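You operate a simulated robot arm through the tools that you are given. There is no shell and no other tool.

You are at the controls of a simulated two-armed robot. One attempt, no reset.

TASK
Lay the green screen's sheet, a green thread and then the blue screen's sheet on the white stack.
Fine: turn the reel turntable to that colour; those screens go back, the stack's green lever ends home, the yellow screen keeps its sheet.

It is judged by the outcome, as a careful person would: the job done as asked, and still so three seconds after it is handed in. It fails if anything else is knocked over, pushed out of place, dropped, spilled or broken. Flat cloth is picked up by pressing the open fingertips on it (5 to 10 N) and closing them slowly along it; thin cloth reads only 2 to 8 mm in the jaws.

THE ROBOT
Two 7-joint arms with fingered hands on one trunk that stands fixed in place. Base frame: the origin is at the foot of the trunk, x ahead of it, y to its left, z up; the work surface is at about z = 0.78. Units: m, degrees, N and s.
The left shoulder is at [0.042, 0.163, 1.061], the right one opposite. Each reaches about 1.215 m from its shoulder. Payload 4 kg a hand.
The TCP of each hand is the grasp point between the finger pads, 0.036 m short of the fingertips. In the tool frame z runs along the fingers and y along their closing line. The gripper opens to 0.124 m; its body begins 0.042 m behind the TCP. The gripper is a hand of 4 fingers: y runs from the thumb to the fingers, the wrist lies at [-0.015, -0.099, -0.189] in the tool frame.
Orientation is that of the tool frame in the base frame, as a unit quaternion [x, y, z, w]. With the fingers straight down and the wrist toward the robot, the tool's x, y and z point along [0, 1, 0], [1, 0, 0] and [0, 0, -1] of the base frame.

THE INTERFACE
- The arms move only by the tool drive_tool. It takes "left_plan", "right_plan" or both (then of equal length, played together; a hand with none holds still); each is one flat list of numbers, 6 for each row, row after row: the turn, a rotation vector about the tool's x, y, z in degrees, then the shift along the tool's x, y, z in m. In form: [wx, wy, wz, x, y, z, wx, wy, wz, x, y, z, ...]. A call has 1 to 20 rows; each row shifts and turns the commanded pose from where the row before left it, along the tool's axes as they then stand. A row lasts 0.2 s, in which the tool goes at most 0.05 m and 8.6 degrees; a call with a longer step from one row to the next is refused whole. A pose out of reach is approached as far as the arm can. The call stops where the force on the tool passes 90 N (or 10 N more than at its start, if that is more) or the arm is blocked; 0.2 s more then pass. In this call time passes only in rows, and 0.2 s behind the last. It gives the time, the measured TCP pose, the force on the tool (base axes), the opening and the grip force at its end, in the units of the frame above (readings bear some noise), with the torque about the TCP (base axes, N m) and any sound that the robot's microphone picked up.
- Cameras (640 x 400 px; columns grow to the right, rows downward): "scene" is now at [0.1514, 0.0101, 1.3043]; the picture's right is [0.09, -1.00, -0.01], its down [-0.43, -0.02, -0.90] and it looks along [0.90, 0.08, -0.43] (base axes); focal length 276 px, centre (320, 200). "left" rides on the left gripper at [-0.075, -0.086, -0.123] in its tool frame; the picture's right is [-0.70, -0.34, 0.63], its down [0.64, -0.68, 0.35] and it looks along [0.32, 0.65, 0.69] (tool axes); focal length 275 px, centre (320, 200). "right" rides on the right gripper at [0.075, -0.086, -0.123] in its tool frame; the picture's right is [-0.70, 0.34, -0.63], its down [-0.64, -0.68, 0.35] and it looks along [-0.32, 0.65, 0.69] (tool axes); focal length 275 px, centre (320, 200). There is no depth. A picture from a camera that has moved, and an enlarged one, comes with that camera's place and axes in the base frame and with its lens.
- snapshot(camera): a new picture of that camera. No time passes.
- raise_lower(by): moves the trunk up (or, below 0, down) by that many m; the arms and the scene camera ride with it, the base frame stays. It gives what a move gives, with no picture.
- curl_fingers(index, middle, ring, thumb_bend, thumb_turn, hand): sets how far each is bent, from 0 (flat) to 100 (curled in); at 30 the hand is open as for a grip, at 70 the pads meet at the TCP. One left out holds its place. A second passes; each finger stops where it meets its share of the squeeze, and holds until it gets a number again. It is the only way to open and close the hand. It gives what a move gives, with no picture; readings hold the bend of each and the force on the fingers (four entries, about 0 where the hand has none), thumb and palm. thumb_turn goes from beside the hand (0) to across from the fingers (100), as for a grip.
- pan_tilt(pan, tilt): turns the head with the scene camera to pan (to the left, within 86 degrees either way) and tilt (down, from -29 to 69), counted from straight ahead of the robot (the tilt from the chest, where the trunk bows). It gives what a move gives.
- close_up(camera, box): a new picture of the part [left, top, right, bottom] of that camera's present view, enlarged. No time passes.
- close_job(): hands the job in; it is judged then, once.

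Nothing tells you positions but the pictures and the camera data. Unless the task says otherwise, let go and move clear before handing in.

The tools are called after "Emit:" by a JSON object that holds its "method" and its "body". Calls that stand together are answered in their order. drive_tool: Moves the arms, as the interface text tells. Its arguments: {"type":"object","properties":{"left_plan":{"type":"array"},"right_plan":{"type":"array"}},"required":[]} The other tools are called the same way: raise_lower (by) moves the trunk up or down; curl_fingers (index, middle, ring, thumb_bend, thumb_turn, hand) moves the fingers one by one; pan_tilt (pan, tilt) turns the head that bears the scene camera; snapshot (camera) takes a picture; close_up (camera, box) takes an enlarged picture of a part of a camera's view; close_job () hands the job in.

At the start:

```text
time_s: 0.0
left_ee_pos: [0.7168, 0.5572, 1.2173]
left_tcp_rot: [0.707, 0.707, 0.001, 0.0]
left_wrist_force: [-0.3, 0.4, -0.2]
left_moment: [0.01, 0.02, 0.03]
left_width: 0.1236
left_finger_force: 0.0
left_shape: jaw
left_bend: [30.0, 30.0, 30.0, 30.0, 98.0]
left_finger forces: [0.1, 0.0, 0.1, 0.0, 0.0, 0.0]
right_ee_pos: [0.8915, -0.1388, 1.178]
right_tcp_rot: [0.707, 0.707, 0.0, 0.0]
right_wrist_force: [-0.2, -0.1, -1.2]
right_moment: [0.0, 0.0, 0.01]
right_width: 0.1237
right_finger_force: 0.0
right_shape: jaw
right_bend: [30.0, 30.0, 30.0, 30.0, 98.0]
right_finger forces: [0.0, 0.0, 0.1, 0.0, 0.0, 0.1]
trunk travel left (down, up): [-0.225, 0.253]
head pan, tilt (commanded): [5.0, 16.5]
```

scene: 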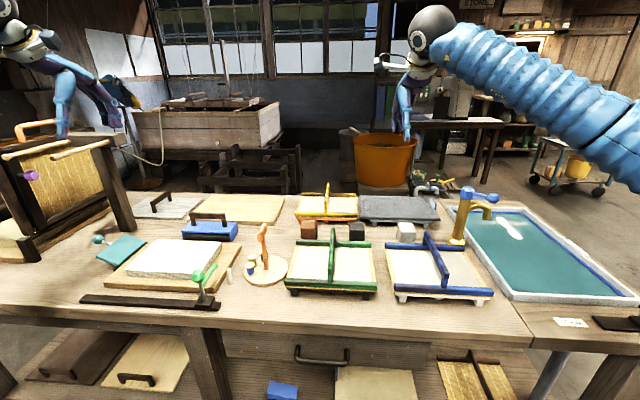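
right: 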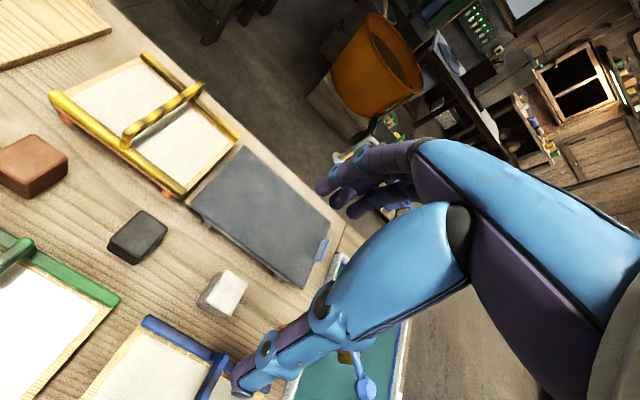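
left: 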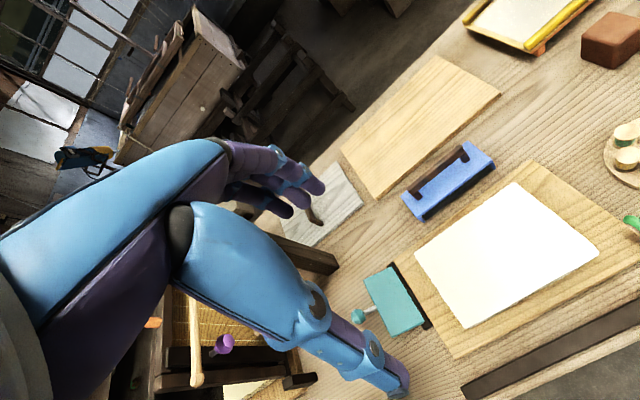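

I see a papermaking bench: a white stack on a board at left centre with a green lever beside it, a small reel turntable, and green, blue and yellow screens with bar handles. I'll look closer at each before moving.

Emit:
{"method": "close_up", "body": {"camera": "scene", "box": [80, 200, 280, 325]}}

Emit:
{"method": "close_up", "body": {"camera": "scene", "box": [220, 200, 380, 300]}}

Emit:
{"method": "close_up", "body": {"camera": "scene", "box": [360, 180, 520, 310]}}

Emit:
{"method": "close_up", "body": {"camera": "left", "box": [400, 80, 640, 400]}}

```text
3.20 times, centred on (180, 262) of scene
camera zoom: at [0.1514, 0.0101, 1.3043], right [0.09, -1.0, -0.01], down [-0.43, -0.02, -0.9], along [0.9, 0.08, -0.43], focal length 883 px, centre (768, 0)
```

zoom: 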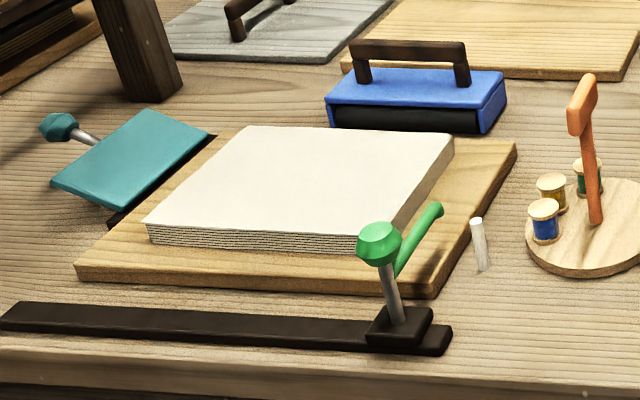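

```text
4.00 times, centred on (300, 250) of scene
camera zoom: at [0.1514, 0.0101, 1.3043], right [0.09, -1.0, -0.01], down [-0.43, -0.02, -0.9], along [0.9, 0.08, -0.43], focal length 1104 px, centre (400, 0)
```

zoom: 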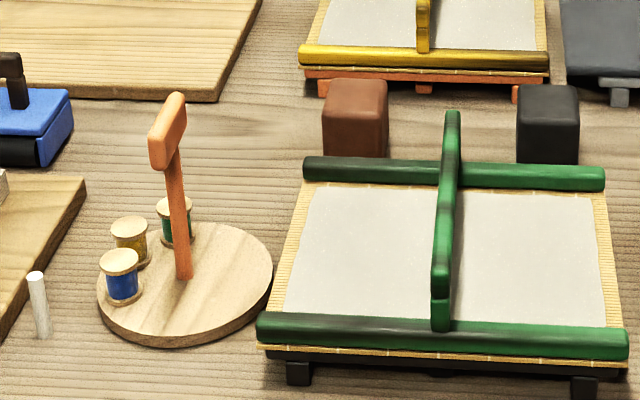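

```text
3.08 times, centred on (440, 245) of scene
camera zoom: at [0.1514, 0.0101, 1.3043], right [0.09, -1.0, -0.01], down [-0.43, -0.02, -0.9], along [0.9, 0.08, -0.43], focal length 849 px, centre (-49, 62)
```

zoom: 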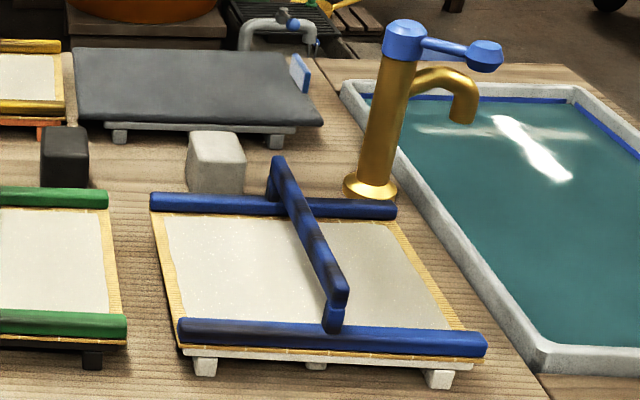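

```text
1.25 times, centred on (520, 240) of left
camera zoom: at [0.6308, 0.4817, 1.3399], right [-0.34, -0.7, -0.63], down [-0.68, 0.64, -0.35], along [0.65, 0.32, -0.69], focal length 344 px, centre (70, 150)
```

zoom: 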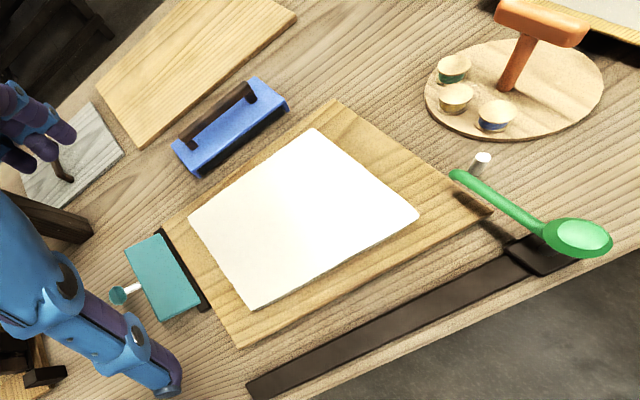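

The sheets look about the same size as the stack (roughly 0.15 x 0.19 m), and the screens sit at about x 0.67–0.85. I'll bring the right hand back and low, in front of the bench, to look at the green screen from the side before touching anything.

Emit:
{"method": "drive_tool", "body": {"right_plan": [0, 0, 0, 0.014, -0.044, 0, 0, 0, 0, 0.014, -0.044, 0, 0, 0, 0, 0.014, -0.044, 0, 0, 0, 0, 0.014, -0.044, 0, 0, 0, 0, 0.014, -0.044, 0, 0, 0, 0, 0.014, -0.044, 0, 0, 0, 0, 0.014, -0.044, 0, 0, 0, 0, 0.014, -0.044, 0, 0, 0, 0, 0, 0, 0.04, 0, 0, 0, 0, 0, 0.04, 0, 0, 0, 0, 0, 0.04, 0, 0, 0, 0, 0, 0.04, 0, 0, 0, 0, 0, 0.04, 0, 0, 0, 0, 0, 0.04, -7.5, 0, 0, 0, 0, 0, -7.5, 0, 0, 0, 0, 0, -7.5, 0, 0, 0, 0, 0, -7.5, 0, 0, 0, 0, 0]}}

Emit:
{"method": "snapshot", "body": {"camera": "right"}}

Emit:
{"method": "snapshot", "body": {"camera": "scene"}}

```text
time_s: 3.8
left_ee_pos: [0.7175, 0.5576, 1.2175]
left_tcp_rot: [0.707, 0.707, 0.0, 0.0]
left_wrist_force: [0.0, 0.4, 0.2]
left_moment: [-0.01, 0.0, -0.01]
left_width: 0.1235
left_finger_force: 0.0
left_shape: jaw
left_bend: [30.0, 30.0, 30.0, 30.0, 98.0]
left_finger forces: [0.1, 0.1, 0.0, 0.0, 0.1, 0.1]
right_ee_pos: [0.5414, -0.0239, 0.9376]
right_tcp_rot: [0.683, 0.683, 0.183, 0.182]
right_wrist_force: [0.8, 0.0, 0.0]
right_moment: [0.01, 0.01, -0.02]
right_width: 0.1236
right_finger_force: 0.1
right_shape: jaw
right_bend: [30.0, 30.0, 30.0, 30.0, 98.0]
right_finger forces: [0.1, 0.1, 0.0, 0.0, 0.0, 0.0]
right hand out of reach, approached as far as the arm can: row 18
trunk travel left (down, up): [-0.225, 0.253]
head pan, tilt (commanded): [5.0, 16.5]
```

```text
taken
camera right: at [0.4057, 0.0513, 1.0011], right [-0.03, -0.7, 0.72], down [-0.42, -0.64, -0.64], along [0.91, -0.32, -0.27], focal length 275 px, centre (320, 200)
```

right: 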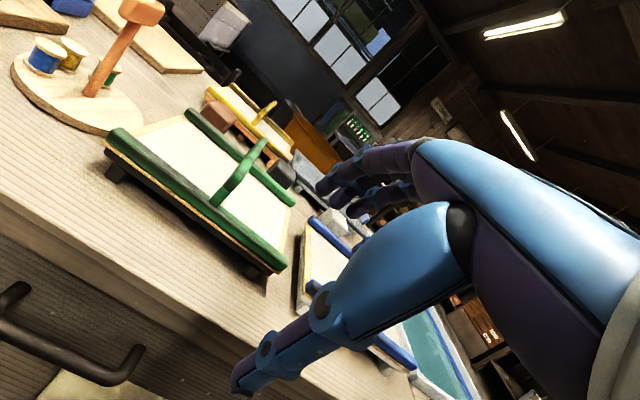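

```text
taken
camera scene: at [0.1517, 0.0103, 1.3042], right [0.09, -1.0, -0.01], down [-0.43, -0.02, -0.9], along [0.9, 0.08, -0.43], focal length 276 px, centre (320, 200)
```

scene: 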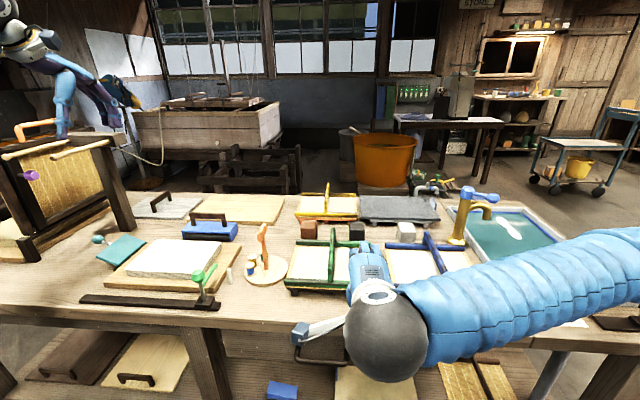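

Emit:
{"method": "close_up", "body": {"camera": "right", "box": [80, 80, 320, 300]}}

Emit:
{"method": "close_up", "body": {"camera": "right", "box": [0, 0, 160, 140]}}

```text
1.82 times, centred on (200, 190) of right
camera zoom: at [0.4057, 0.0513, 1.0011], right [-0.03, -0.7, 0.72], down [-0.42, -0.64, -0.64], along [0.91, -0.32, -0.27], focal length 500 px, centre (538, 218)
```

zoom: 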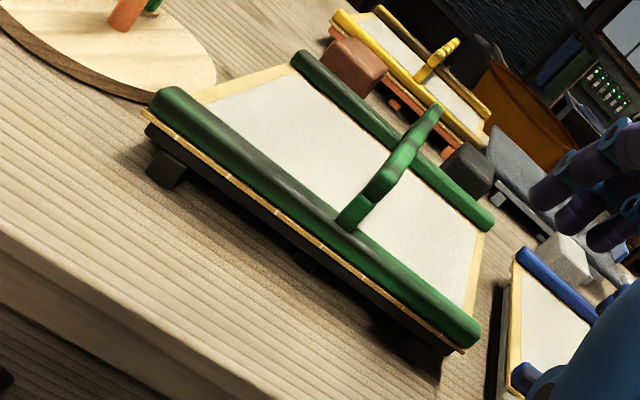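

```text
2.86 times, centred on (80, 70) of right
camera zoom: at [0.4057, 0.0513, 1.0011], right [-0.03, -0.7, 0.72], down [-0.42, -0.64, -0.64], along [0.91, -0.32, -0.27], focal length 786 px, centre (1006, 571)
```

zoom: 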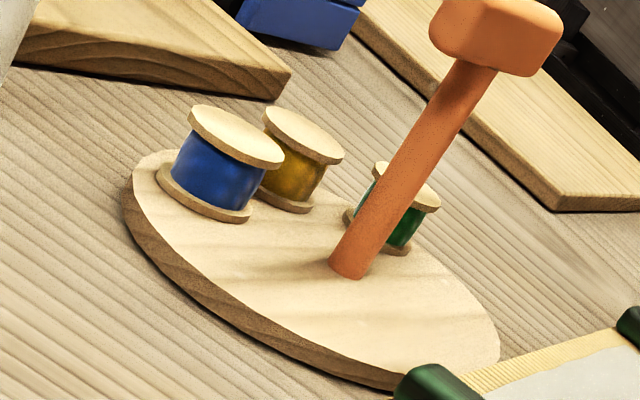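

The mat sits under two bars with the carrying handle across the top (handle top at about z 0.875, y 0.036). Next I'll look closely at the lever and rail, the stack and the turntable from the left hand's camera.

Emit:
{"method": "close_up", "body": {"camera": "left", "box": [540, 100, 640, 280]}}

Emit:
{"method": "close_up", "body": {"camera": "scene", "box": [170, 210, 290, 310]}}

Emit:
{"method": "close_up", "body": {"camera": "scene", "box": [70, 220, 230, 320]}}

```text
2.22 times, centred on (590, 190) of left
camera zoom: at [0.6312, 0.4819, 1.3396], right [-0.34, -0.7, -0.63], down [-0.68, 0.64, -0.35], along [0.65, 0.32, -0.69], focal length 612 px, centre (-280, 222)
```

zoom: 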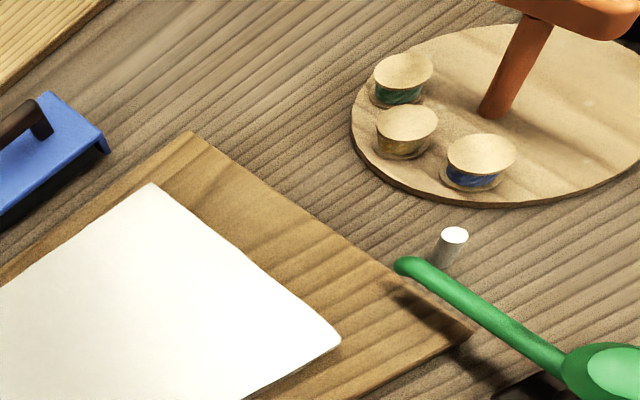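

```text
4.00 times, centred on (230, 260) of scene
camera zoom: at [0.1517, 0.0103, 1.3042], right [0.09, -1.0, -0.01], down [-0.43, -0.02, -0.9], along [0.9, 0.08, -0.43], focal length 1104 px, centre (680, -40)
```

zoom: 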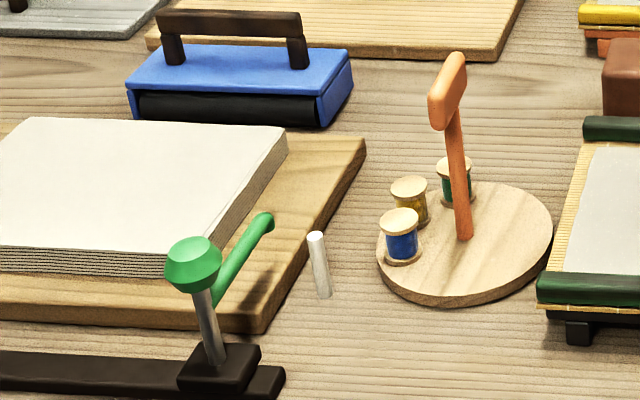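

```text
4.00 times, centred on (150, 270) of scene
camera zoom: at [0.1517, 0.0103, 1.3042], right [0.09, -1.0, -0.01], down [-0.43, -0.02, -0.9], along [0.9, 0.08, -0.43], focal length 1104 px, centre (1000, -80)
```

zoom: 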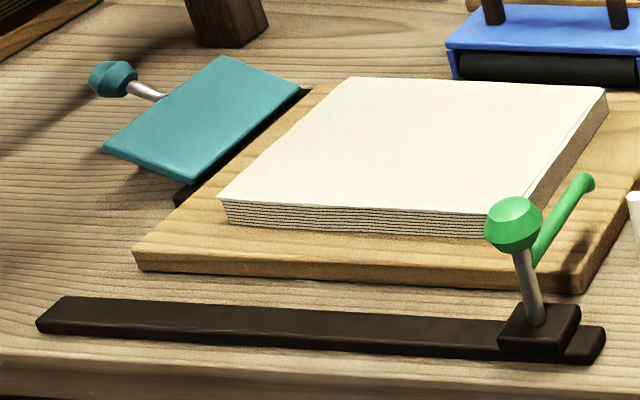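

The lever is a carriage on a rail along the stack's near edge; its arm reaches over near the peg, and the blue reel currently faces the peg. I'll park the right hand up and to the right, then bring the left hand above the green screen.

Emit:
{"method": "drive_tool", "body": {"right_plan": [7.5, 0, 0, 0, 0, 0, 7.5, 0, 0, 0, 0, 0, 7.5, 0, 0, 0, 0, 0, 7.5, 0, 0, 0, 0, 0, 0, 0, 0, 0, 0, -0.04, 0, 0, 0, 0, 0, -0.04, 0, 0, 0, 0, 0, -0.04, 0, 0, 0, 0, 0, -0.04, 0, 0, 0, 0, 0, -0.04, 0, 0, 0, -0.045, 0, -0.01, 0, 0, 0, -0.045, 0, -0.01, 0, 0, 0, -0.045, 0, -0.01, 0, 0, 0, -0.045, 0, -0.01, 0, 0, 0, -0.045, 0, 0, 0, 0, 0, -0.045, 0, 0, 0, 0, 0, -0.045, 0, 0, 0, 0, 0, -0.045, 0, 0, 0, 0, 0, -0.045, 0, 0, 0, 0, 0, -0.045, 0, 0]}}

Emit:
{"method": "snapshot", "body": {"camera": "scene"}}

```text
time_s: 7.8
left_ee_pos: [0.7153, 0.5572, 1.2199]
left_tcp_rot: [0.706, 0.708, 0.0, 0.001]
left_wrist_force: [-1.0, 0.2, 0.8]
left_moment: [0.02, 0.0, -0.04]
left_width: 0.1236
left_finger_force: 0.0
left_shape: jaw
left_bend: [30.0, 30.0, 30.0, 30.0, 98.0]
left_finger forces: [0.0, 0.1, 0.1, 0.0, 0.1, 0.0]
right_ee_pos: [0.5405, -0.4749, 1.1775]
right_tcp_rot: [0.707, 0.707, 0.0, 0.0]
right_wrist_force: [0.0, 0.2, 0.1]
right_moment: [0.01, 0.02, -0.03]
right_width: 0.1235
right_finger_force: 0.2
right_shape: jaw
right_bend: [30.0, 30.0, 30.0, 30.0, 98.0]
right_finger forces: [0.0, 0.1, 0.1, 0.0, 0.1, 0.1]
trunk travel left (down, up): [-0.225, 0.253]
head pan, tilt (commanded): [5.0, 16.5]
```

```text
taken
camera scene: at [0.1505, 0.0091, 1.3045], right [0.09, -1.0, -0.01], down [-0.43, -0.02, -0.9], along [0.9, 0.08, -0.43], focal length 276 px, centre (320, 200)
```

scene: 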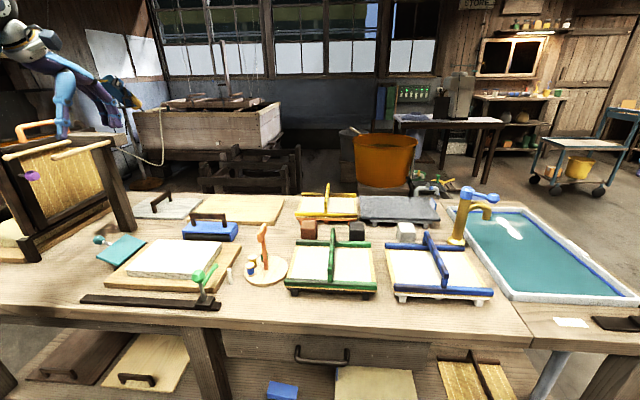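

The right arm is clear. Now I'll turn the left hand so the fingers close across the handle, and stop above the stack to take a reference picture.

Emit:
{"method": "drive_tool", "body": {"left_plan": [0, 0, 7.5, 0, 0, 0, 0, 0, 7.5, 0, 0, 0, 0, 0, 7.5, 0, 0, 0, 0, 0, 7.5, 0, 0, 0, 0, 0, 7.5, 0, 0, 0, 0, 0, 7.5, 0, 0, 0, 0, 0, 7.5, 0, 0, 0, 0, 0, 7.5, 0, 0, 0, 0, 0, 7.5, 0, 0, 0, 0, 0, 7.5, 0, 0, 0, 0, 0, 7.5, 0, 0, 0, 0, 0, 7.5, 0, 0, 0, 0, 0, 0, 0.0133, 0.0257, 0.04, 0, 0, 0, 0.0133, 0.0257, 0.04, 0, 0, 0, 0.0133, 0.0257, 0.04]}}

Emit:
{"method": "snapshot", "body": {"camera": "left"}}

Emit:
{"method": "snapshot", "body": {"camera": "scene"}}

```text
time_s: 11.0
left_ee_pos: [0.7582, 0.4797, 1.0993]
left_tcp_rot: [1.0, 0.0, -0.001, 0.001]
left_wrist_force: [0.1, 0.2, 0.4]
left_moment: [-0.02, -0.02, -0.01]
left_width: 0.1237
left_finger_force: 0.0
left_shape: jaw
left_bend: [30.0, 30.0, 30.0, 30.0, 98.0]
left_finger forces: [0.0, 0.1, 0.1, 0.0, 0.0, 0.0]
right_ee_pos: [0.5421, -0.4721, 1.1761]
right_tcp_rot: [0.707, 0.707, -0.001, 0.0]
right_wrist_force: [0.8, 0.0, -0.4]
right_moment: [0.01, 0.03, -0.05]
right_width: 0.124
right_finger_force: 0.1
right_shape: jaw
right_bend: [30.0, 30.0, 30.0, 30.0, 98.0]
right_finger forces: [0.0, 0.0, 0.1, 0.1, 0.0, 0.0]
trunk travel left (down, up): [-0.225, 0.253]
head pan, tilt (commanded): [5.0, 16.5]
```

```text
taken
camera left: at [0.6823, 0.5648, 1.2213], right [-0.7, 0.34, -0.63], down [0.64, 0.68, -0.35], along [0.32, -0.65, -0.69], focal length 275 px, centre (320, 200)
```

left: 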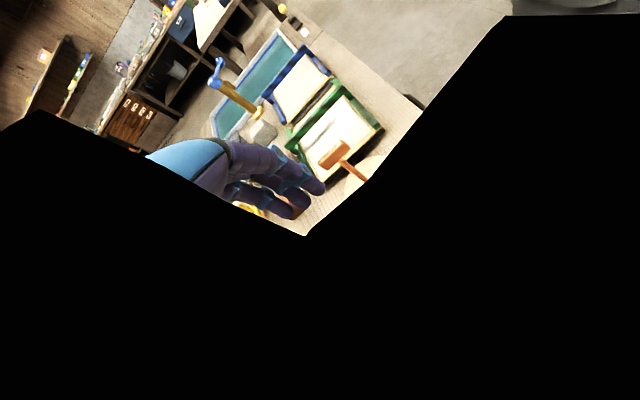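

```text
taken
camera scene: at [0.1527, 0.0101, 1.3039], right [0.09, -1.0, -0.01], down [-0.43, -0.03, -0.9], along [0.9, 0.08, -0.43], focal length 276 px, centre (320, 200)
```

scene: 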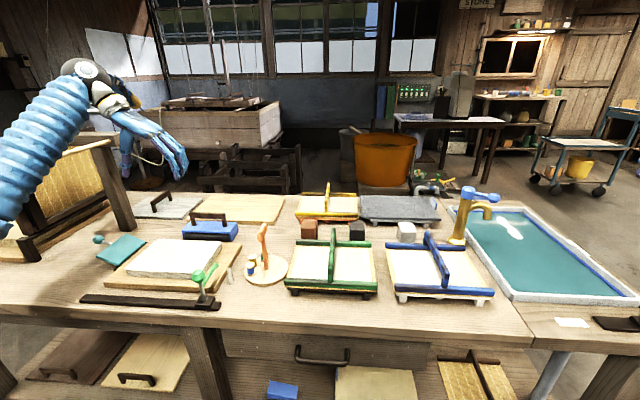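

In this wrist pose the left camera is mostly masked by the wrist, so the scene camera will be my main guide. I'll move the left hand across at a safe height to above the green screen's handle.

Emit:
{"method": "drive_tool", "body": {"left_plan": [0, 0, 0, 0, 0.0445, 0, 0, 0, 0, 0, 0.0445, 0, 0, 0, 0, 0, 0.0445, 0, 0, 0, 0, 0, 0.0445, 0, 0, 0, 0, 0, 0.0445, 0, 0, 0, 0, 0, 0.0445, 0, 0, 0, 0, 0, 0.0445, 0, 0, 0, 0, 0, 0.0445, 0, 0, 0, 0, 0, 0.0445, 0, 0, 0, 0, 0, 0.0445, 0, 0, 0, 0, 0, 0, 0.045, 0, 0, 0, 0, 0, 0.045]}}

Emit:
{"method": "snapshot", "body": {"camera": "left"}}

Emit:
{"method": "snapshot", "body": {"camera": "scene"}}

Emit:
{"method": "snapshot", "body": {"camera": "right"}}

```text
time_s: 13.6
left_ee_pos: [0.7557, 0.0336, 1.0082]
left_tcp_rot: [1.0, 0.0, 0.0, 0.0]
left_wrist_force: [-0.9, 0.2, -0.6]
left_moment: [0.01, 0.02, 0.02]
left_width: 0.1239
left_finger_force: 0.0
left_shape: jaw
left_bend: [30.0, 30.0, 30.0, 30.0, 98.0]
left_finger forces: [0.0, 0.0, 0.1, 0.1, 0.0, 0.0]
right_ee_pos: [0.5419, -0.4745, 1.1761]
right_tcp_rot: [0.707, 0.707, -0.001, 0.0]
right_wrist_force: [-0.1, 0.1, 0.9]
right_moment: [-0.01, -0.03, 0.0]
right_width: 0.1237
right_finger_force: 0.1
right_shape: jaw
right_bend: [30.0, 30.0, 30.0, 30.0, 98.0]
right_finger forces: [0.0, 0.1, 0.0, 0.1, 0.0, 0.0]
trunk travel left (down, up): [-0.225, 0.253]
head pan, tilt (commanded): [5.0, 16.5]
```

```text
taken
camera left: at [0.6791, 0.1185, 1.1295], right [-0.7, 0.34, -0.63], down [0.65, 0.68, -0.35], along [0.32, -0.65, -0.69], focal length 275 px, centre (320, 200)
```

left: 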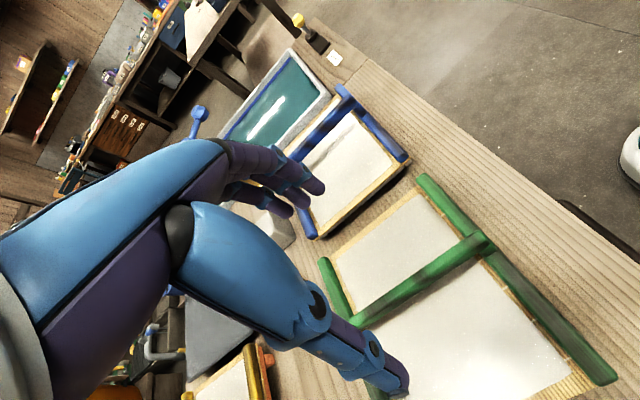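

```text
taken
camera scene: at [0.1517, 0.0091, 1.3041], right [0.09, -1.0, -0.01], down [-0.43, -0.02, -0.9], along [0.9, 0.08, -0.43], focal length 276 px, centre (320, 200)
```

scene: 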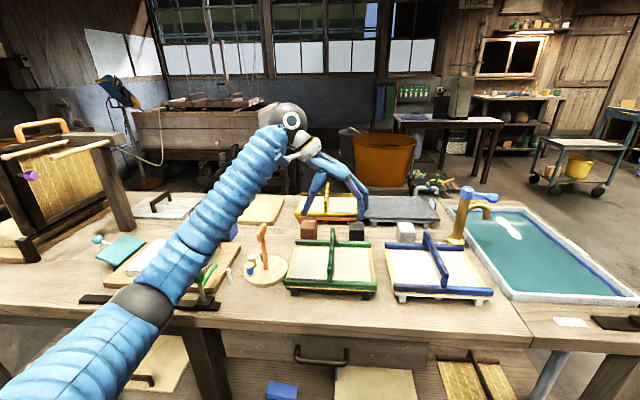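

```text
taken
camera right: at [0.4548, -0.3998, 1.2996], right [0.34, -0.7, 0.63], down [-0.68, -0.64, -0.35], along [0.65, -0.32, -0.69], focal length 275 px, centre (320, 200)
```

right: 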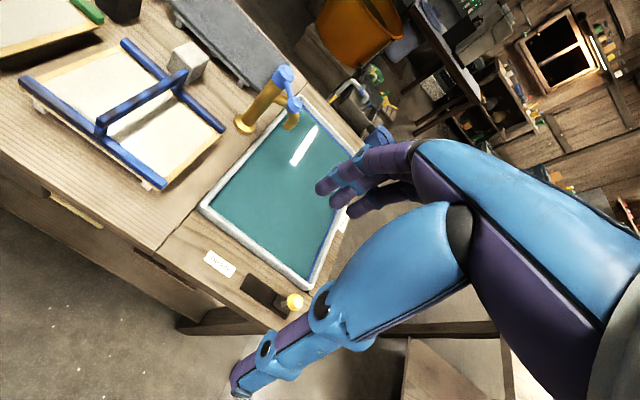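

The left camera is clear here and shows the handle almost directly below the grasp point. I'll zoom in to measure the offset.

Emit:
{"method": "close_up", "body": {"camera": "left", "box": [300, 160, 620, 400]}}

Emit:
{"method": "close_up", "body": {"camera": "scene", "box": [270, 150, 410, 300]}}

```text
1.67 times, centred on (460, 280) of left
camera zoom: at [0.6791, 0.1185, 1.1295], right [-0.7, 0.34, -0.63], down [0.65, 0.68, -0.35], along [0.32, -0.65, -0.69], focal length 459 px, centre (87, 67)
```

zoom: 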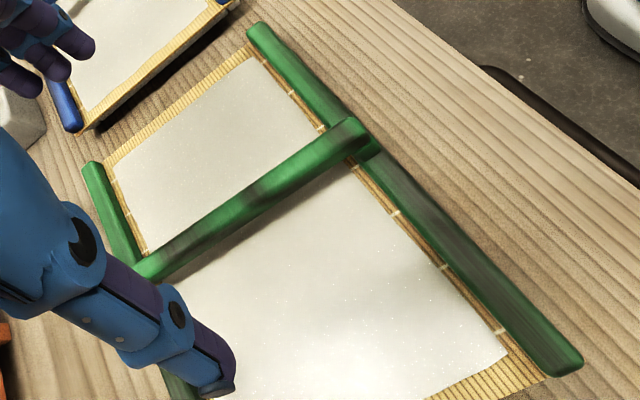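

```text
2.67 times, centred on (340, 225) of scene
camera zoom: at [0.1517, 0.0091, 1.3041], right [0.09, -1.0, -0.01], down [-0.43, -0.02, -0.9], along [0.9, 0.08, -0.43], focal length 736 px, centre (267, 133)
```

zoom: 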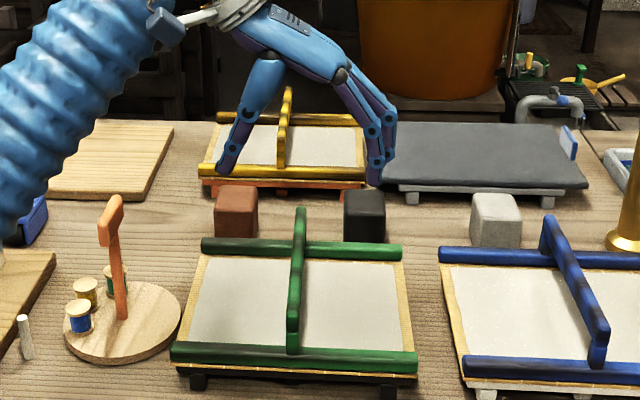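

The hand is centred over the handle to within a couple of millimetres. I'll go down to just above grasp height and check before closing.

Emit:
{"method": "drive_tool", "body": {"left_plan": [0, 0, 0, 0.002, 0, 0.04, 0, 0, 0, 0.002, 0, 0.04, 0, 0, 0, 0.001, 0, 0.025, 0, 0, 0, 0, 0, 0.02]}}

Emit:
{"method": "snapshot", "body": {"camera": "left"}}

Emit:
{"method": "close_up", "body": {"camera": "scene", "box": [270, 190, 410, 300]}}

```text
time_s: 14.6
left_ee_pos: [0.7715, 0.0349, 0.861]
left_tcp_rot: [1.0, 0.0, -0.013, 0.0]
left_wrist_force: [1.2, 1.6, -1.2]
left_moment: [-0.07, 0.16, 0.02]
left_width: 0.1241
left_finger_force: 0.0
left_shape: jaw
left_bend: [30.0, 30.0, 30.0, 30.0, 98.0]
left_finger forces: [0.1, 0.1, 0.0, 0.0, 0.0, 0.0]
right_ee_pos: [0.5548, -0.4693, 1.1649]
right_tcp_rot: [0.706, 0.708, -0.006, -0.005]
right_wrist_force: [1.8, 1.3, -1.7]
right_moment: [-0.08, 0.19, 0.0]
right_width: 0.1239
right_finger_force: 0.1
right_shape: jaw
right_bend: [30.0, 30.0, 30.0, 30.0, 98.0]
right_finger forces: [0.1, 0.0, 0.1, 0.1, 0.0, 0.0]
trunk travel left (down, up): [-0.225, 0.253]
head pan, tilt (commanded): [5.0, 16.5]
```

```text
taken
camera left: at [0.6988, 0.1197, 0.9851], right [-0.71, 0.34, -0.62], down [0.64, 0.68, -0.36], along [0.3, -0.65, -0.7], focal length 275 px, centre (320, 200)
```

left: 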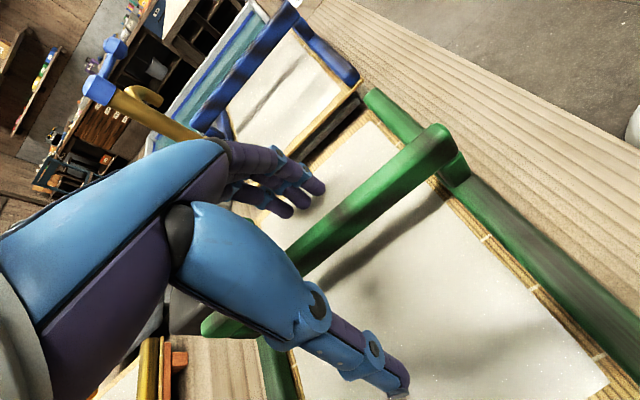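

```text
3.64 times, centred on (340, 245) of scene
camera zoom: at [0.1649, 0.0135, 1.2973], right [0.09, -1.0, -0.01], down [-0.44, -0.03, -0.9], along [0.89, 0.08, -0.44], focal length 1004 px, centre (247, 36)
```

zoom: 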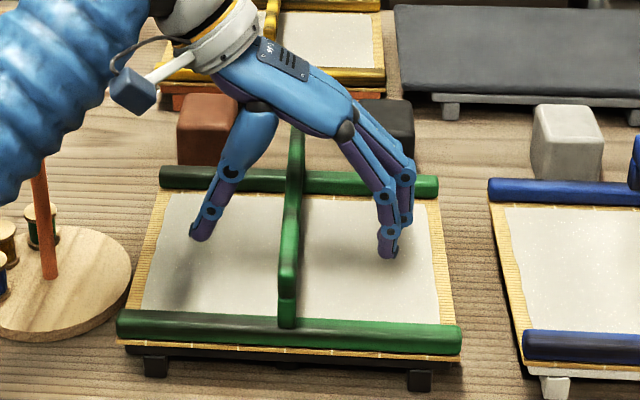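

The trunk seems to have swayed slightly with that move. I'll wait a moment and re-read the pose.

Emit:
{"method": "drive_tool", "body": {"left_plan": [0, 0, 0, 0, 0, 0, 0, 0, 0, 0, 0, 0, 0, 0, 0, 0, 0, 0]}}

Emit:
{"method": "close_up", "body": {"camera": "scene", "box": [270, 190, 410, 300]}}

Emit:
{"method": "snapshot", "body": {"camera": "left"}}

```text
time_s: 15.4
left_ee_pos: [0.7621, 0.0334, 0.8829]
left_tcp_rot: [1.0, 0.001, 0.0, 0.0]
left_wrist_force: [0.0, -0.5, 0.6]
left_moment: [-0.03, -0.01, -0.02]
left_width: 0.1238
left_finger_force: 0.1
left_shape: jaw
left_bend: [30.0, 30.0, 30.0, 30.0, 98.0]
left_finger forces: [0.0, 0.0, 0.0, 0.0, 0.0, 0.0]
right_ee_pos: [0.5407, -0.4746, 1.1781]
right_tcp_rot: [0.706, 0.708, 0.0, 0.0]
right_wrist_force: [-0.2, -0.2, 1.1]
right_moment: [-0.01, -0.04, 0.01]
right_width: 0.1237
right_finger_force: 0.1
right_shape: jaw
right_bend: [30.0, 30.0, 30.0, 30.0, 98.0]
right_finger forces: [0.0, 0.0, 0.2, 0.0, 0.0, 0.0]
trunk travel left (down, up): [-0.225, 0.253]
head pan, tilt (commanded): [5.0, 16.5]
```

```text
3.64 times, centred on (340, 245) of scene
camera zoom: at [0.1506, 0.0097, 1.3044], right [0.09, -1.0, -0.01], down [-0.43, -0.02, -0.9], along [0.9, 0.08, -0.43], focal length 1004 px, centre (247, 36)
```

zoom: 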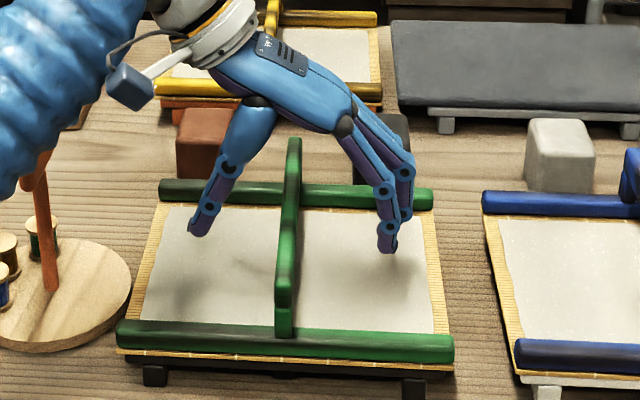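

```text
taken
camera left: at [0.6862, 0.1179, 1.0054], right [-0.7, 0.34, -0.63], down [0.64, 0.68, -0.35], along [0.32, -0.65, -0.69], focal length 275 px, centre (320, 200)
```

left: 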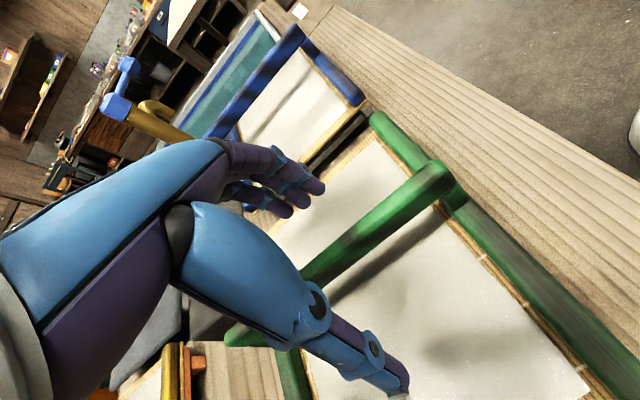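

The pose settled at z 0.883 with the handle centred between thumb and fingers; fast vertical moves make the trunk sway, so I'll move gently from here. I'll lower 14 mm slowly and close on the handle.

Emit:
{"method": "drive_tool", "body": {"left_plan": [0, 0, 0, 0, 0, 0.004, 0, 0, 0, 0, 0, 0.004, 0, 0, 0, 0, 0, 0.004, 0, 0, 0, 0, 0, 0.003, 0, 0, 0, 0, 0, 0, 0, 0, 0, 0, 0, 0]}}

Emit:
{"method": "snapshot", "body": {"camera": "left"}}

Emit:
{"method": "close_up", "body": {"camera": "scene", "box": [290, 210, 390, 290]}}

```text
time_s: 16.8
left_ee_pos: [0.762, 0.0343, 0.8679]
left_tcp_rot: [1.0, 0.0, 0.001, 0.0]
left_wrist_force: [0.0, -0.6, 0.7]
left_moment: [0.01, -0.01, 0.03]
left_width: 0.1235
left_finger_force: 0.1
left_shape: jaw
left_bend: [30.0, 30.0, 30.0, 30.0, 98.0]
left_finger forces: [0.0, 0.1, 0.0, 0.0, 0.1, 0.1]
right_ee_pos: [0.5415, -0.4746, 1.175]
right_tcp_rot: [0.708, 0.706, 0.0, -0.001]
right_wrist_force: [0.3, 0.2, -0.1]
right_moment: [0.01, 0.0, 0.02]
right_width: 0.1239
right_finger_force: 0.1
right_shape: jaw
right_bend: [30.0, 30.0, 30.0, 30.0, 98.0]
right_finger forces: [0.1, 0.1, 0.0, 0.1, 0.1, 0.0]
trunk travel left (down, up): [-0.225, 0.253]
head pan, tilt (commanded): [5.0, 16.5]
```

```text
taken
camera left: at [0.6865, 0.1194, 0.9897], right [-0.7, 0.34, -0.63], down [0.64, 0.68, -0.35], along [0.32, -0.65, -0.69], focal length 275 px, centre (320, 200)
```

left: 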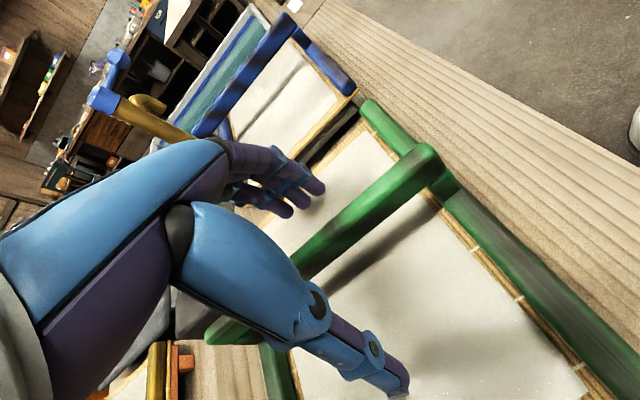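

```text
5.00 times, centred on (340, 250) of scene
camera zoom: at [0.1514, 0.0097, 1.3043], right [0.09, -1.0, -0.01], down [-0.43, -0.02, -0.9], along [0.9, 0.08, -0.43], focal length 1380 px, centre (220, -50)
```

zoom: 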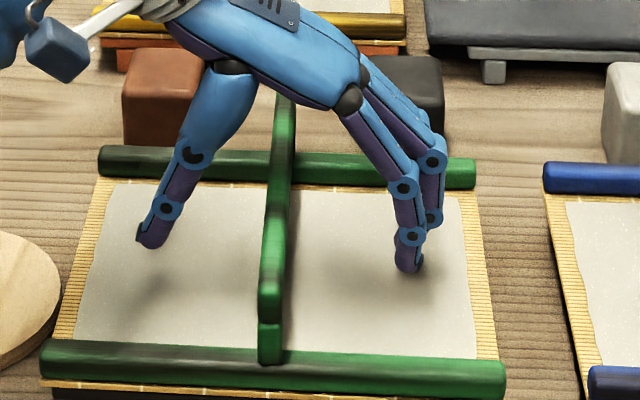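

The handle bar lies right at the grasp point. I'll close the fingers gradually on it.

Emit:
{"method": "curl_fingers", "body": {"hand": "left", "index": 55, "middle": 55, "ring": 55, "thumb_bend": 55}}

Emit:
{"method": "close_up", "body": {"camera": "scene", "box": [290, 210, 390, 290]}}

Emit:
{"method": "snapshot", "body": {"camera": "left"}}

```text
time_s: 17.8
left_ee_pos: [0.7619, 0.0343, 0.8676]
left_tcp_rot: [1.0, 0.0, 0.0, 0.001]
left_wrist_force: [0.1, 0.7, 0.0]
left_moment: [-0.01, -0.03, -0.02]
left_width: 0.0467
left_finger_force: 0.1
left_shape: fingers
left_bend: [55.0, 55.0, 55.0, 55.0, 98.0]
left_finger forces: [0.0, 0.1, 0.0, 0.0, 0.1, 0.0]
right_ee_pos: [0.5399, -0.4734, 1.1771]
right_tcp_rot: [0.707, 0.707, 0.0, 0.0]
right_wrist_force: [-0.7, 0.2, -0.7]
right_moment: [-0.03, -0.03, -0.01]
right_width: 0.1239
right_finger_force: 0.0
right_shape: jaw
right_bend: [30.0, 30.0, 30.0, 30.0, 98.0]
right_finger forces: [0.0, 0.0, 0.1, 0.0, 0.1, 0.0]
trunk travel left (down, up): [-0.225, 0.253]
head pan, tilt (commanded): [5.0, 16.5]
```

```text
5.00 times, centred on (340, 250) of scene
camera zoom: at [0.1513, 0.0097, 1.3043], right [0.09, -1.0, -0.01], down [-0.43, -0.02, -0.9], along [0.9, 0.08, -0.43], focal length 1380 px, centre (220, -50)
```

zoom: 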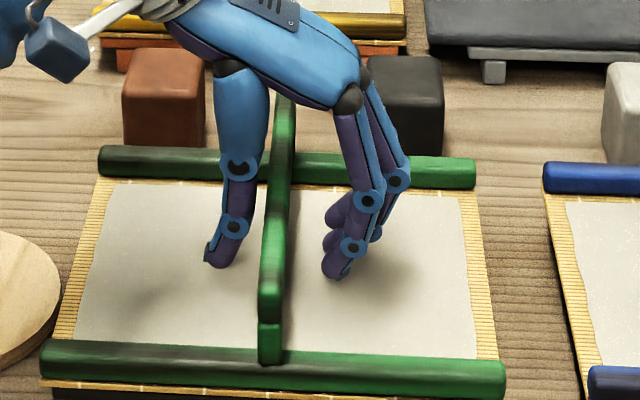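

```text
taken
camera left: at [0.6864, 0.1194, 0.9898], right [-0.7, 0.34, -0.63], down [0.64, 0.68, -0.35], along [0.32, -0.65, -0.69], focal length 275 px, centre (320, 200)
```

left: 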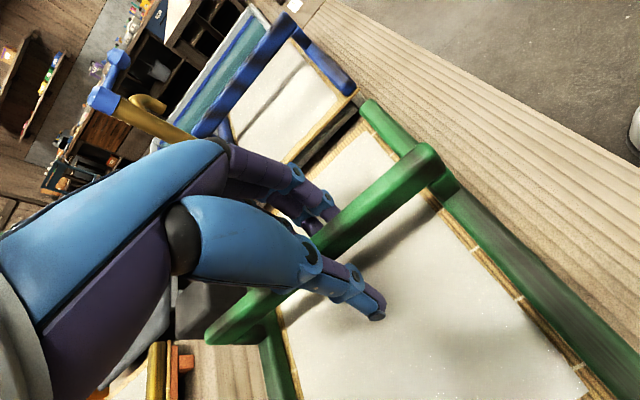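

The thumb and fingers straddle the bar evenly. I'll close fully to grip.

Emit:
{"method": "curl_fingers", "body": {"hand": "left", "index": 78, "middle": 78, "ring": 78, "thumb_bend": 78}}

Emit:
{"method": "snapshot", "body": {"camera": "left"}}

```text
time_s: 18.8
left_ee_pos: [0.7618, 0.034, 0.8685]
left_tcp_rot: [1.0, 0.0, 0.0, 0.0]
left_wrist_force: [-0.1, 0.2, 1.4]
left_moment: [-0.02, 0.19, 0.0]
left_width: 0.0002
left_finger_force: 8.6
left_shape: fingers
left_bend: [73.0, 78.0, 77.0, 73.0, 96.0]
left_finger forces: [3.9, 1.4, 4.3, 0.0, 7.1, 0.0]
right_ee_pos: [0.5407, -0.4746, 1.1773]
right_tcp_rot: [0.708, 0.707, 0.0, -0.001]
right_wrist_force: [0.0, 0.4, 0.4]
right_moment: [0.0, -0.02, -0.01]
right_width: 0.1237
right_finger_force: 0.1
right_shape: jaw
right_bend: [30.0, 30.0, 30.0, 30.0, 98.0]
right_finger forces: [0.0, 0.1, 0.1, 0.1, 0.1, 0.1]
trunk travel left (down, up): [-0.225, 0.253]
head pan, tilt (commanded): [5.0, 16.5]
```

```text
taken
camera left: at [0.6865, 0.1194, 0.9898], right [-0.7, 0.34, -0.63], down [0.64, 0.68, -0.35], along [0.32, -0.65, -0.69], focal length 275 px, centre (320, 200)
```

left: 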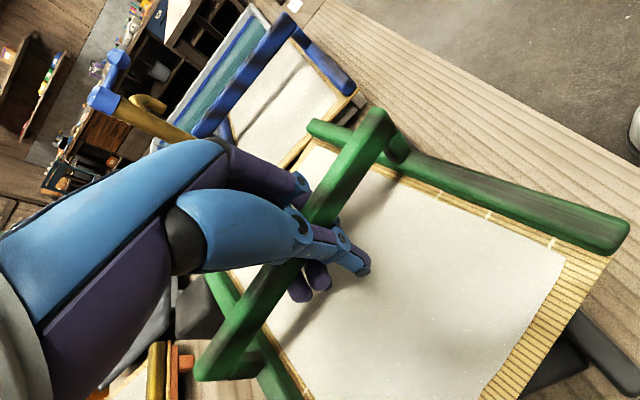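

The screen turned on its stand as the fingers closed. I need to see how far before doing anything else.

Emit:
{"method": "close_up", "body": {"camera": "scene", "box": [270, 200, 410, 310]}}

Emit:
{"method": "close_up", "body": {"camera": "left", "box": [160, 90, 420, 390]}}

```text
3.64 times, centred on (340, 255) of scene
camera zoom: at [0.1513, 0.0097, 1.3043], right [0.09, -1.0, -0.01], down [-0.43, -0.02, -0.9], along [0.9, 0.08, -0.43], focal length 1004 px, centre (247, 0)
```

zoom: 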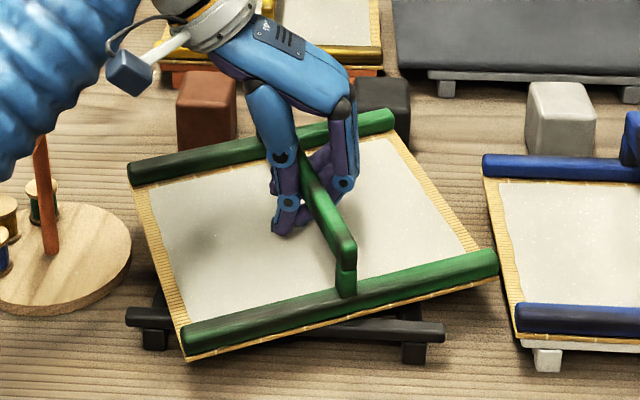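

```text
1.33 times, centred on (290, 240) of left
camera zoom: at [0.6865, 0.1194, 0.9898], right [-0.7, 0.34, -0.63], down [0.64, 0.68, -0.35], along [0.32, -0.65, -0.69], focal length 367 px, centre (360, 147)
```

zoom: 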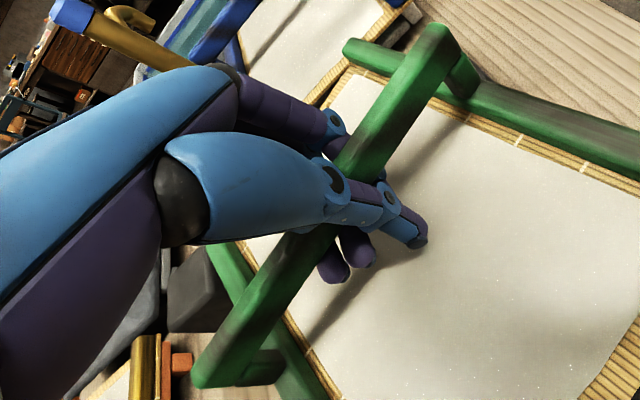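

The ring finger's push sits off-centre from the thumb, so closing all three twisted the screen about 20° counter-clockwise on its stand. I'll open again, turn the hand to match the handle, and re-grip with index and middle against the thumb only.

Emit:
{"method": "curl_fingers", "body": {"hand": "left", "index": 50, "middle": 50, "ring": 40, "thumb_bend": 50, "thumb_turn": 98}}

Emit:
{"method": "close_up", "body": {"camera": "scene", "box": [270, 200, 410, 310]}}

Emit:
{"method": "snapshot", "body": {"camera": "left"}}

```text
time_s: 19.8
left_ee_pos: [0.7616, 0.0343, 0.867]
left_tcp_rot: [1.0, -0.001, 0.0, 0.0]
left_wrist_force: [0.2, -0.2, 0.6]
left_moment: [0.01, 0.0, -0.01]
left_width: 0.0619
left_finger_force: 0.1
left_shape: fingers
left_bend: [50.0, 50.0, 40.0, 50.0, 98.0]
left_finger forces: [0.1, 0.1, 0.0, 0.0, 0.1, 0.0]
right_ee_pos: [0.5414, -0.4733, 1.1763]
right_tcp_rot: [0.707, 0.707, 0.0, 0.0]
right_wrist_force: [0.3, -0.7, 0.0]
right_moment: [0.01, -0.01, -0.02]
right_width: 0.1238
right_finger_force: 0.0
right_shape: jaw
right_bend: [30.0, 30.0, 30.0, 30.0, 98.0]
right_finger forces: [0.1, 0.0, 0.0, 0.1, 0.0, 0.0]
trunk travel left (down, up): [-0.225, 0.253]
head pan, tilt (commanded): [5.0, 16.5]
```

```text
3.64 times, centred on (340, 255) of scene
camera zoom: at [0.1513, 0.0097, 1.3043], right [0.09, -1.0, -0.01], down [-0.43, -0.02, -0.9], along [0.9, 0.08, -0.43], focal length 1004 px, centre (247, 0)
```

zoom: 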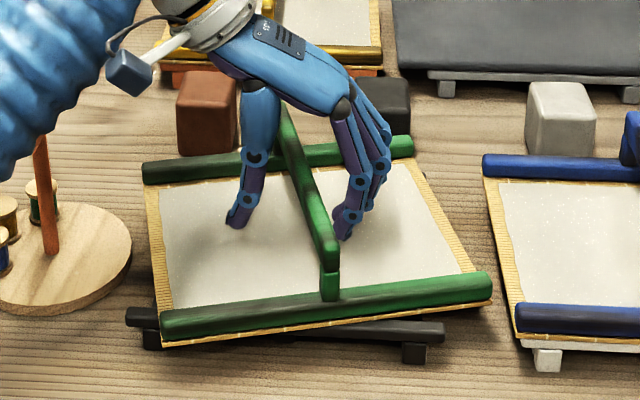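

```text
taken
camera left: at [0.6865, 0.1194, 0.9898], right [-0.7, 0.34, -0.63], down [0.64, 0.68, -0.35], along [0.32, -0.65, -0.69], focal length 275 px, centre (320, 200)
```

left: 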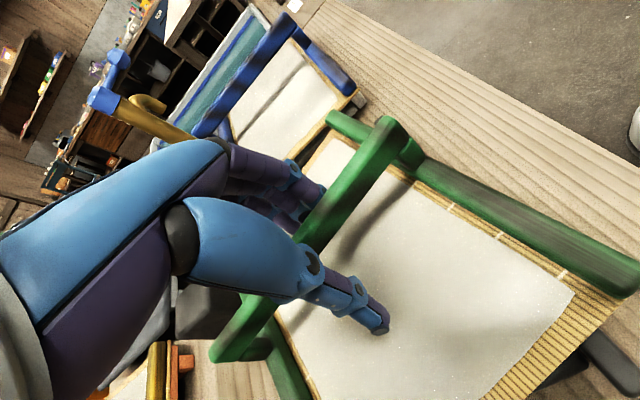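

The screen is now about 14° off with its handle 8 mm to the finger side. I'll turn the hand 14° to match and centre it on the bar.

Emit:
{"method": "drive_tool", "body": {"left_plan": [0, 0, -4.7, 0, 0.003, 0, 0, 0, -4.7, 0, 0.003, 0, 0, 0, -4.6, 0, 0.002, 0, 0, 0, 0, 0, 0, 0, 0, 0, 0, 0, 0, 0]}}

Emit:
{"method": "close_up", "body": {"camera": "left", "box": [160, 90, 420, 390]}}

Emit:
{"method": "close_up", "body": {"camera": "scene", "box": [290, 210, 390, 290]}}

```text
time_s: 21.0
left_ee_pos: [0.7631, 0.0256, 0.8689]
left_tcp_rot: [0.993, 0.122, 0.0, 0.0]
left_wrist_force: [0.6, 0.1, 0.5]
left_moment: [-0.02, -0.01, -0.01]
left_width: 0.0622
left_finger_force: 0.0
left_shape: fingers
left_bend: [50.0, 50.0, 40.0, 50.0, 98.0]
left_finger forces: [0.1, 0.1, 0.0, 0.1, 0.0, 0.0]
right_ee_pos: [0.5397, -0.4737, 1.1768]
right_tcp_rot: [0.707, 0.707, 0.0, 0.0]
right_wrist_force: [-0.1, -0.6, 0.0]
right_moment: [0.0, 0.03, 0.01]
right_width: 0.1237
right_finger_force: 0.1
right_shape: jaw
right_bend: [30.0, 30.0, 30.0, 30.0, 98.0]
right_finger forces: [0.1, 0.1, 0.0, 0.0, 0.0, 0.0]
trunk travel left (down, up): [-0.225, 0.253]
head pan, tilt (commanded): [5.0, 16.5]
```

```text
1.33 times, centred on (290, 240) of left
camera zoom: at [0.669, 0.0912, 0.9903], right [-0.76, 0.16, -0.63], down [0.46, 0.82, -0.35], along [0.46, -0.55, -0.69], focal length 367 px, centre (360, 147)
```

zoom: 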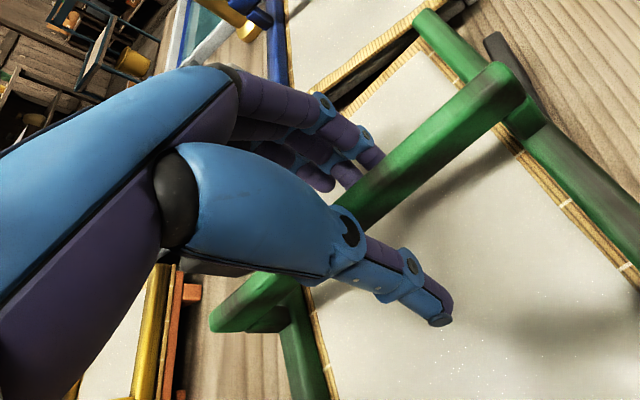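

```text
5.00 times, centred on (340, 250) of scene
camera zoom: at [0.1513, 0.0097, 1.3043], right [0.09, -1.0, -0.01], down [-0.43, -0.02, -0.9], along [0.9, 0.08, -0.43], focal length 1380 px, centre (220, -50)
```

zoom: 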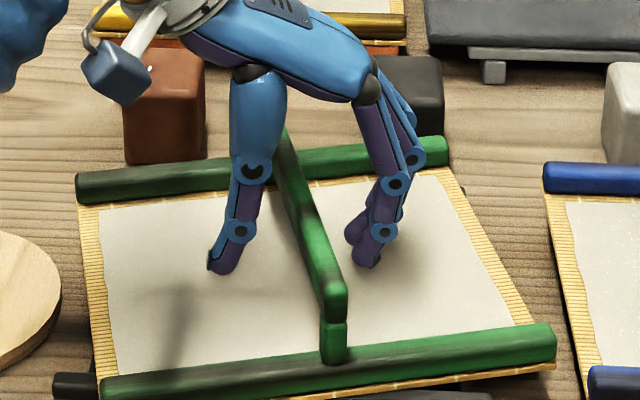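

Now aligned with the bar. I'll close just index, middle and thumb, a little at a time.

Emit:
{"method": "curl_fingers", "body": {"hand": "left", "index": 61, "middle": 61, "ring": 40, "thumb_bend": 61}}

Emit:
{"method": "close_up", "body": {"camera": "left", "box": [160, 90, 420, 390]}}

Emit:
{"method": "close_up", "body": {"camera": "scene", "box": [290, 210, 390, 290]}}

```text
time_s: 22.0
left_ee_pos: [0.7638, 0.0268, 0.8682]
left_tcp_rot: [0.993, 0.121, 0.0, 0.0]
left_wrist_force: [0.0, 0.5, -0.1]
left_moment: [0.02, 0.0, -0.02]
left_width: 0.0283
left_finger_force: 0.1
left_shape: fingers
left_bend: [61.0, 61.0, 40.0, 61.0, 99.0]
left_finger forces: [0.1, 0.0, 0.0, 0.0, 0.0, 0.1]
right_ee_pos: [0.5411, -0.4754, 1.1772]
right_tcp_rot: [0.708, 0.707, 0.0, 0.0]
right_wrist_force: [0.3, -0.2, -0.5]
right_moment: [0.01, 0.0, -0.01]
right_width: 0.1238
right_finger_force: 0.1
right_shape: jaw
right_bend: [30.0, 30.0, 30.0, 30.0, 98.0]
right_finger forces: [0.0, 0.0, 0.1, 0.0, 0.0, 0.1]
trunk travel left (down, up): [-0.225, 0.253]
head pan, tilt (commanded): [5.0, 16.5]
```

```text
1.33 times, centred on (290, 240) of left
camera zoom: at [0.6691, 0.0911, 0.9903], right [-0.76, 0.16, -0.63], down [0.46, 0.82, -0.35], along [0.46, -0.55, -0.69], focal length 367 px, centre (360, 147)
```

zoom: 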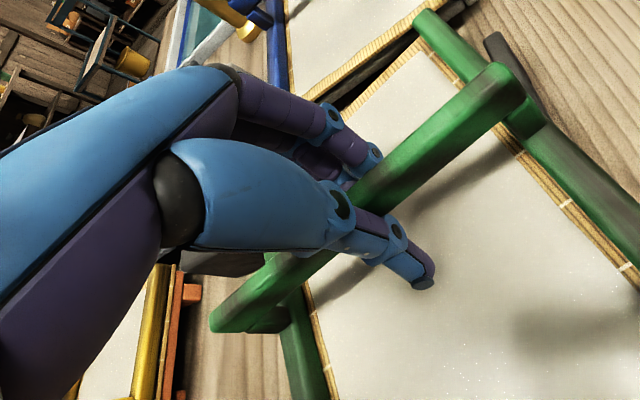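

```text
5.00 times, centred on (340, 250) of scene
camera zoom: at [0.1513, 0.0097, 1.3043], right [0.09, -1.0, -0.01], down [-0.43, -0.02, -0.9], along [0.9, 0.08, -0.43], focal length 1380 px, centre (220, -50)
```

zoom: 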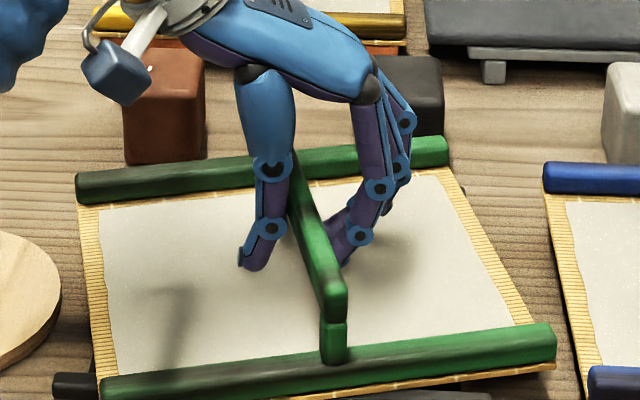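

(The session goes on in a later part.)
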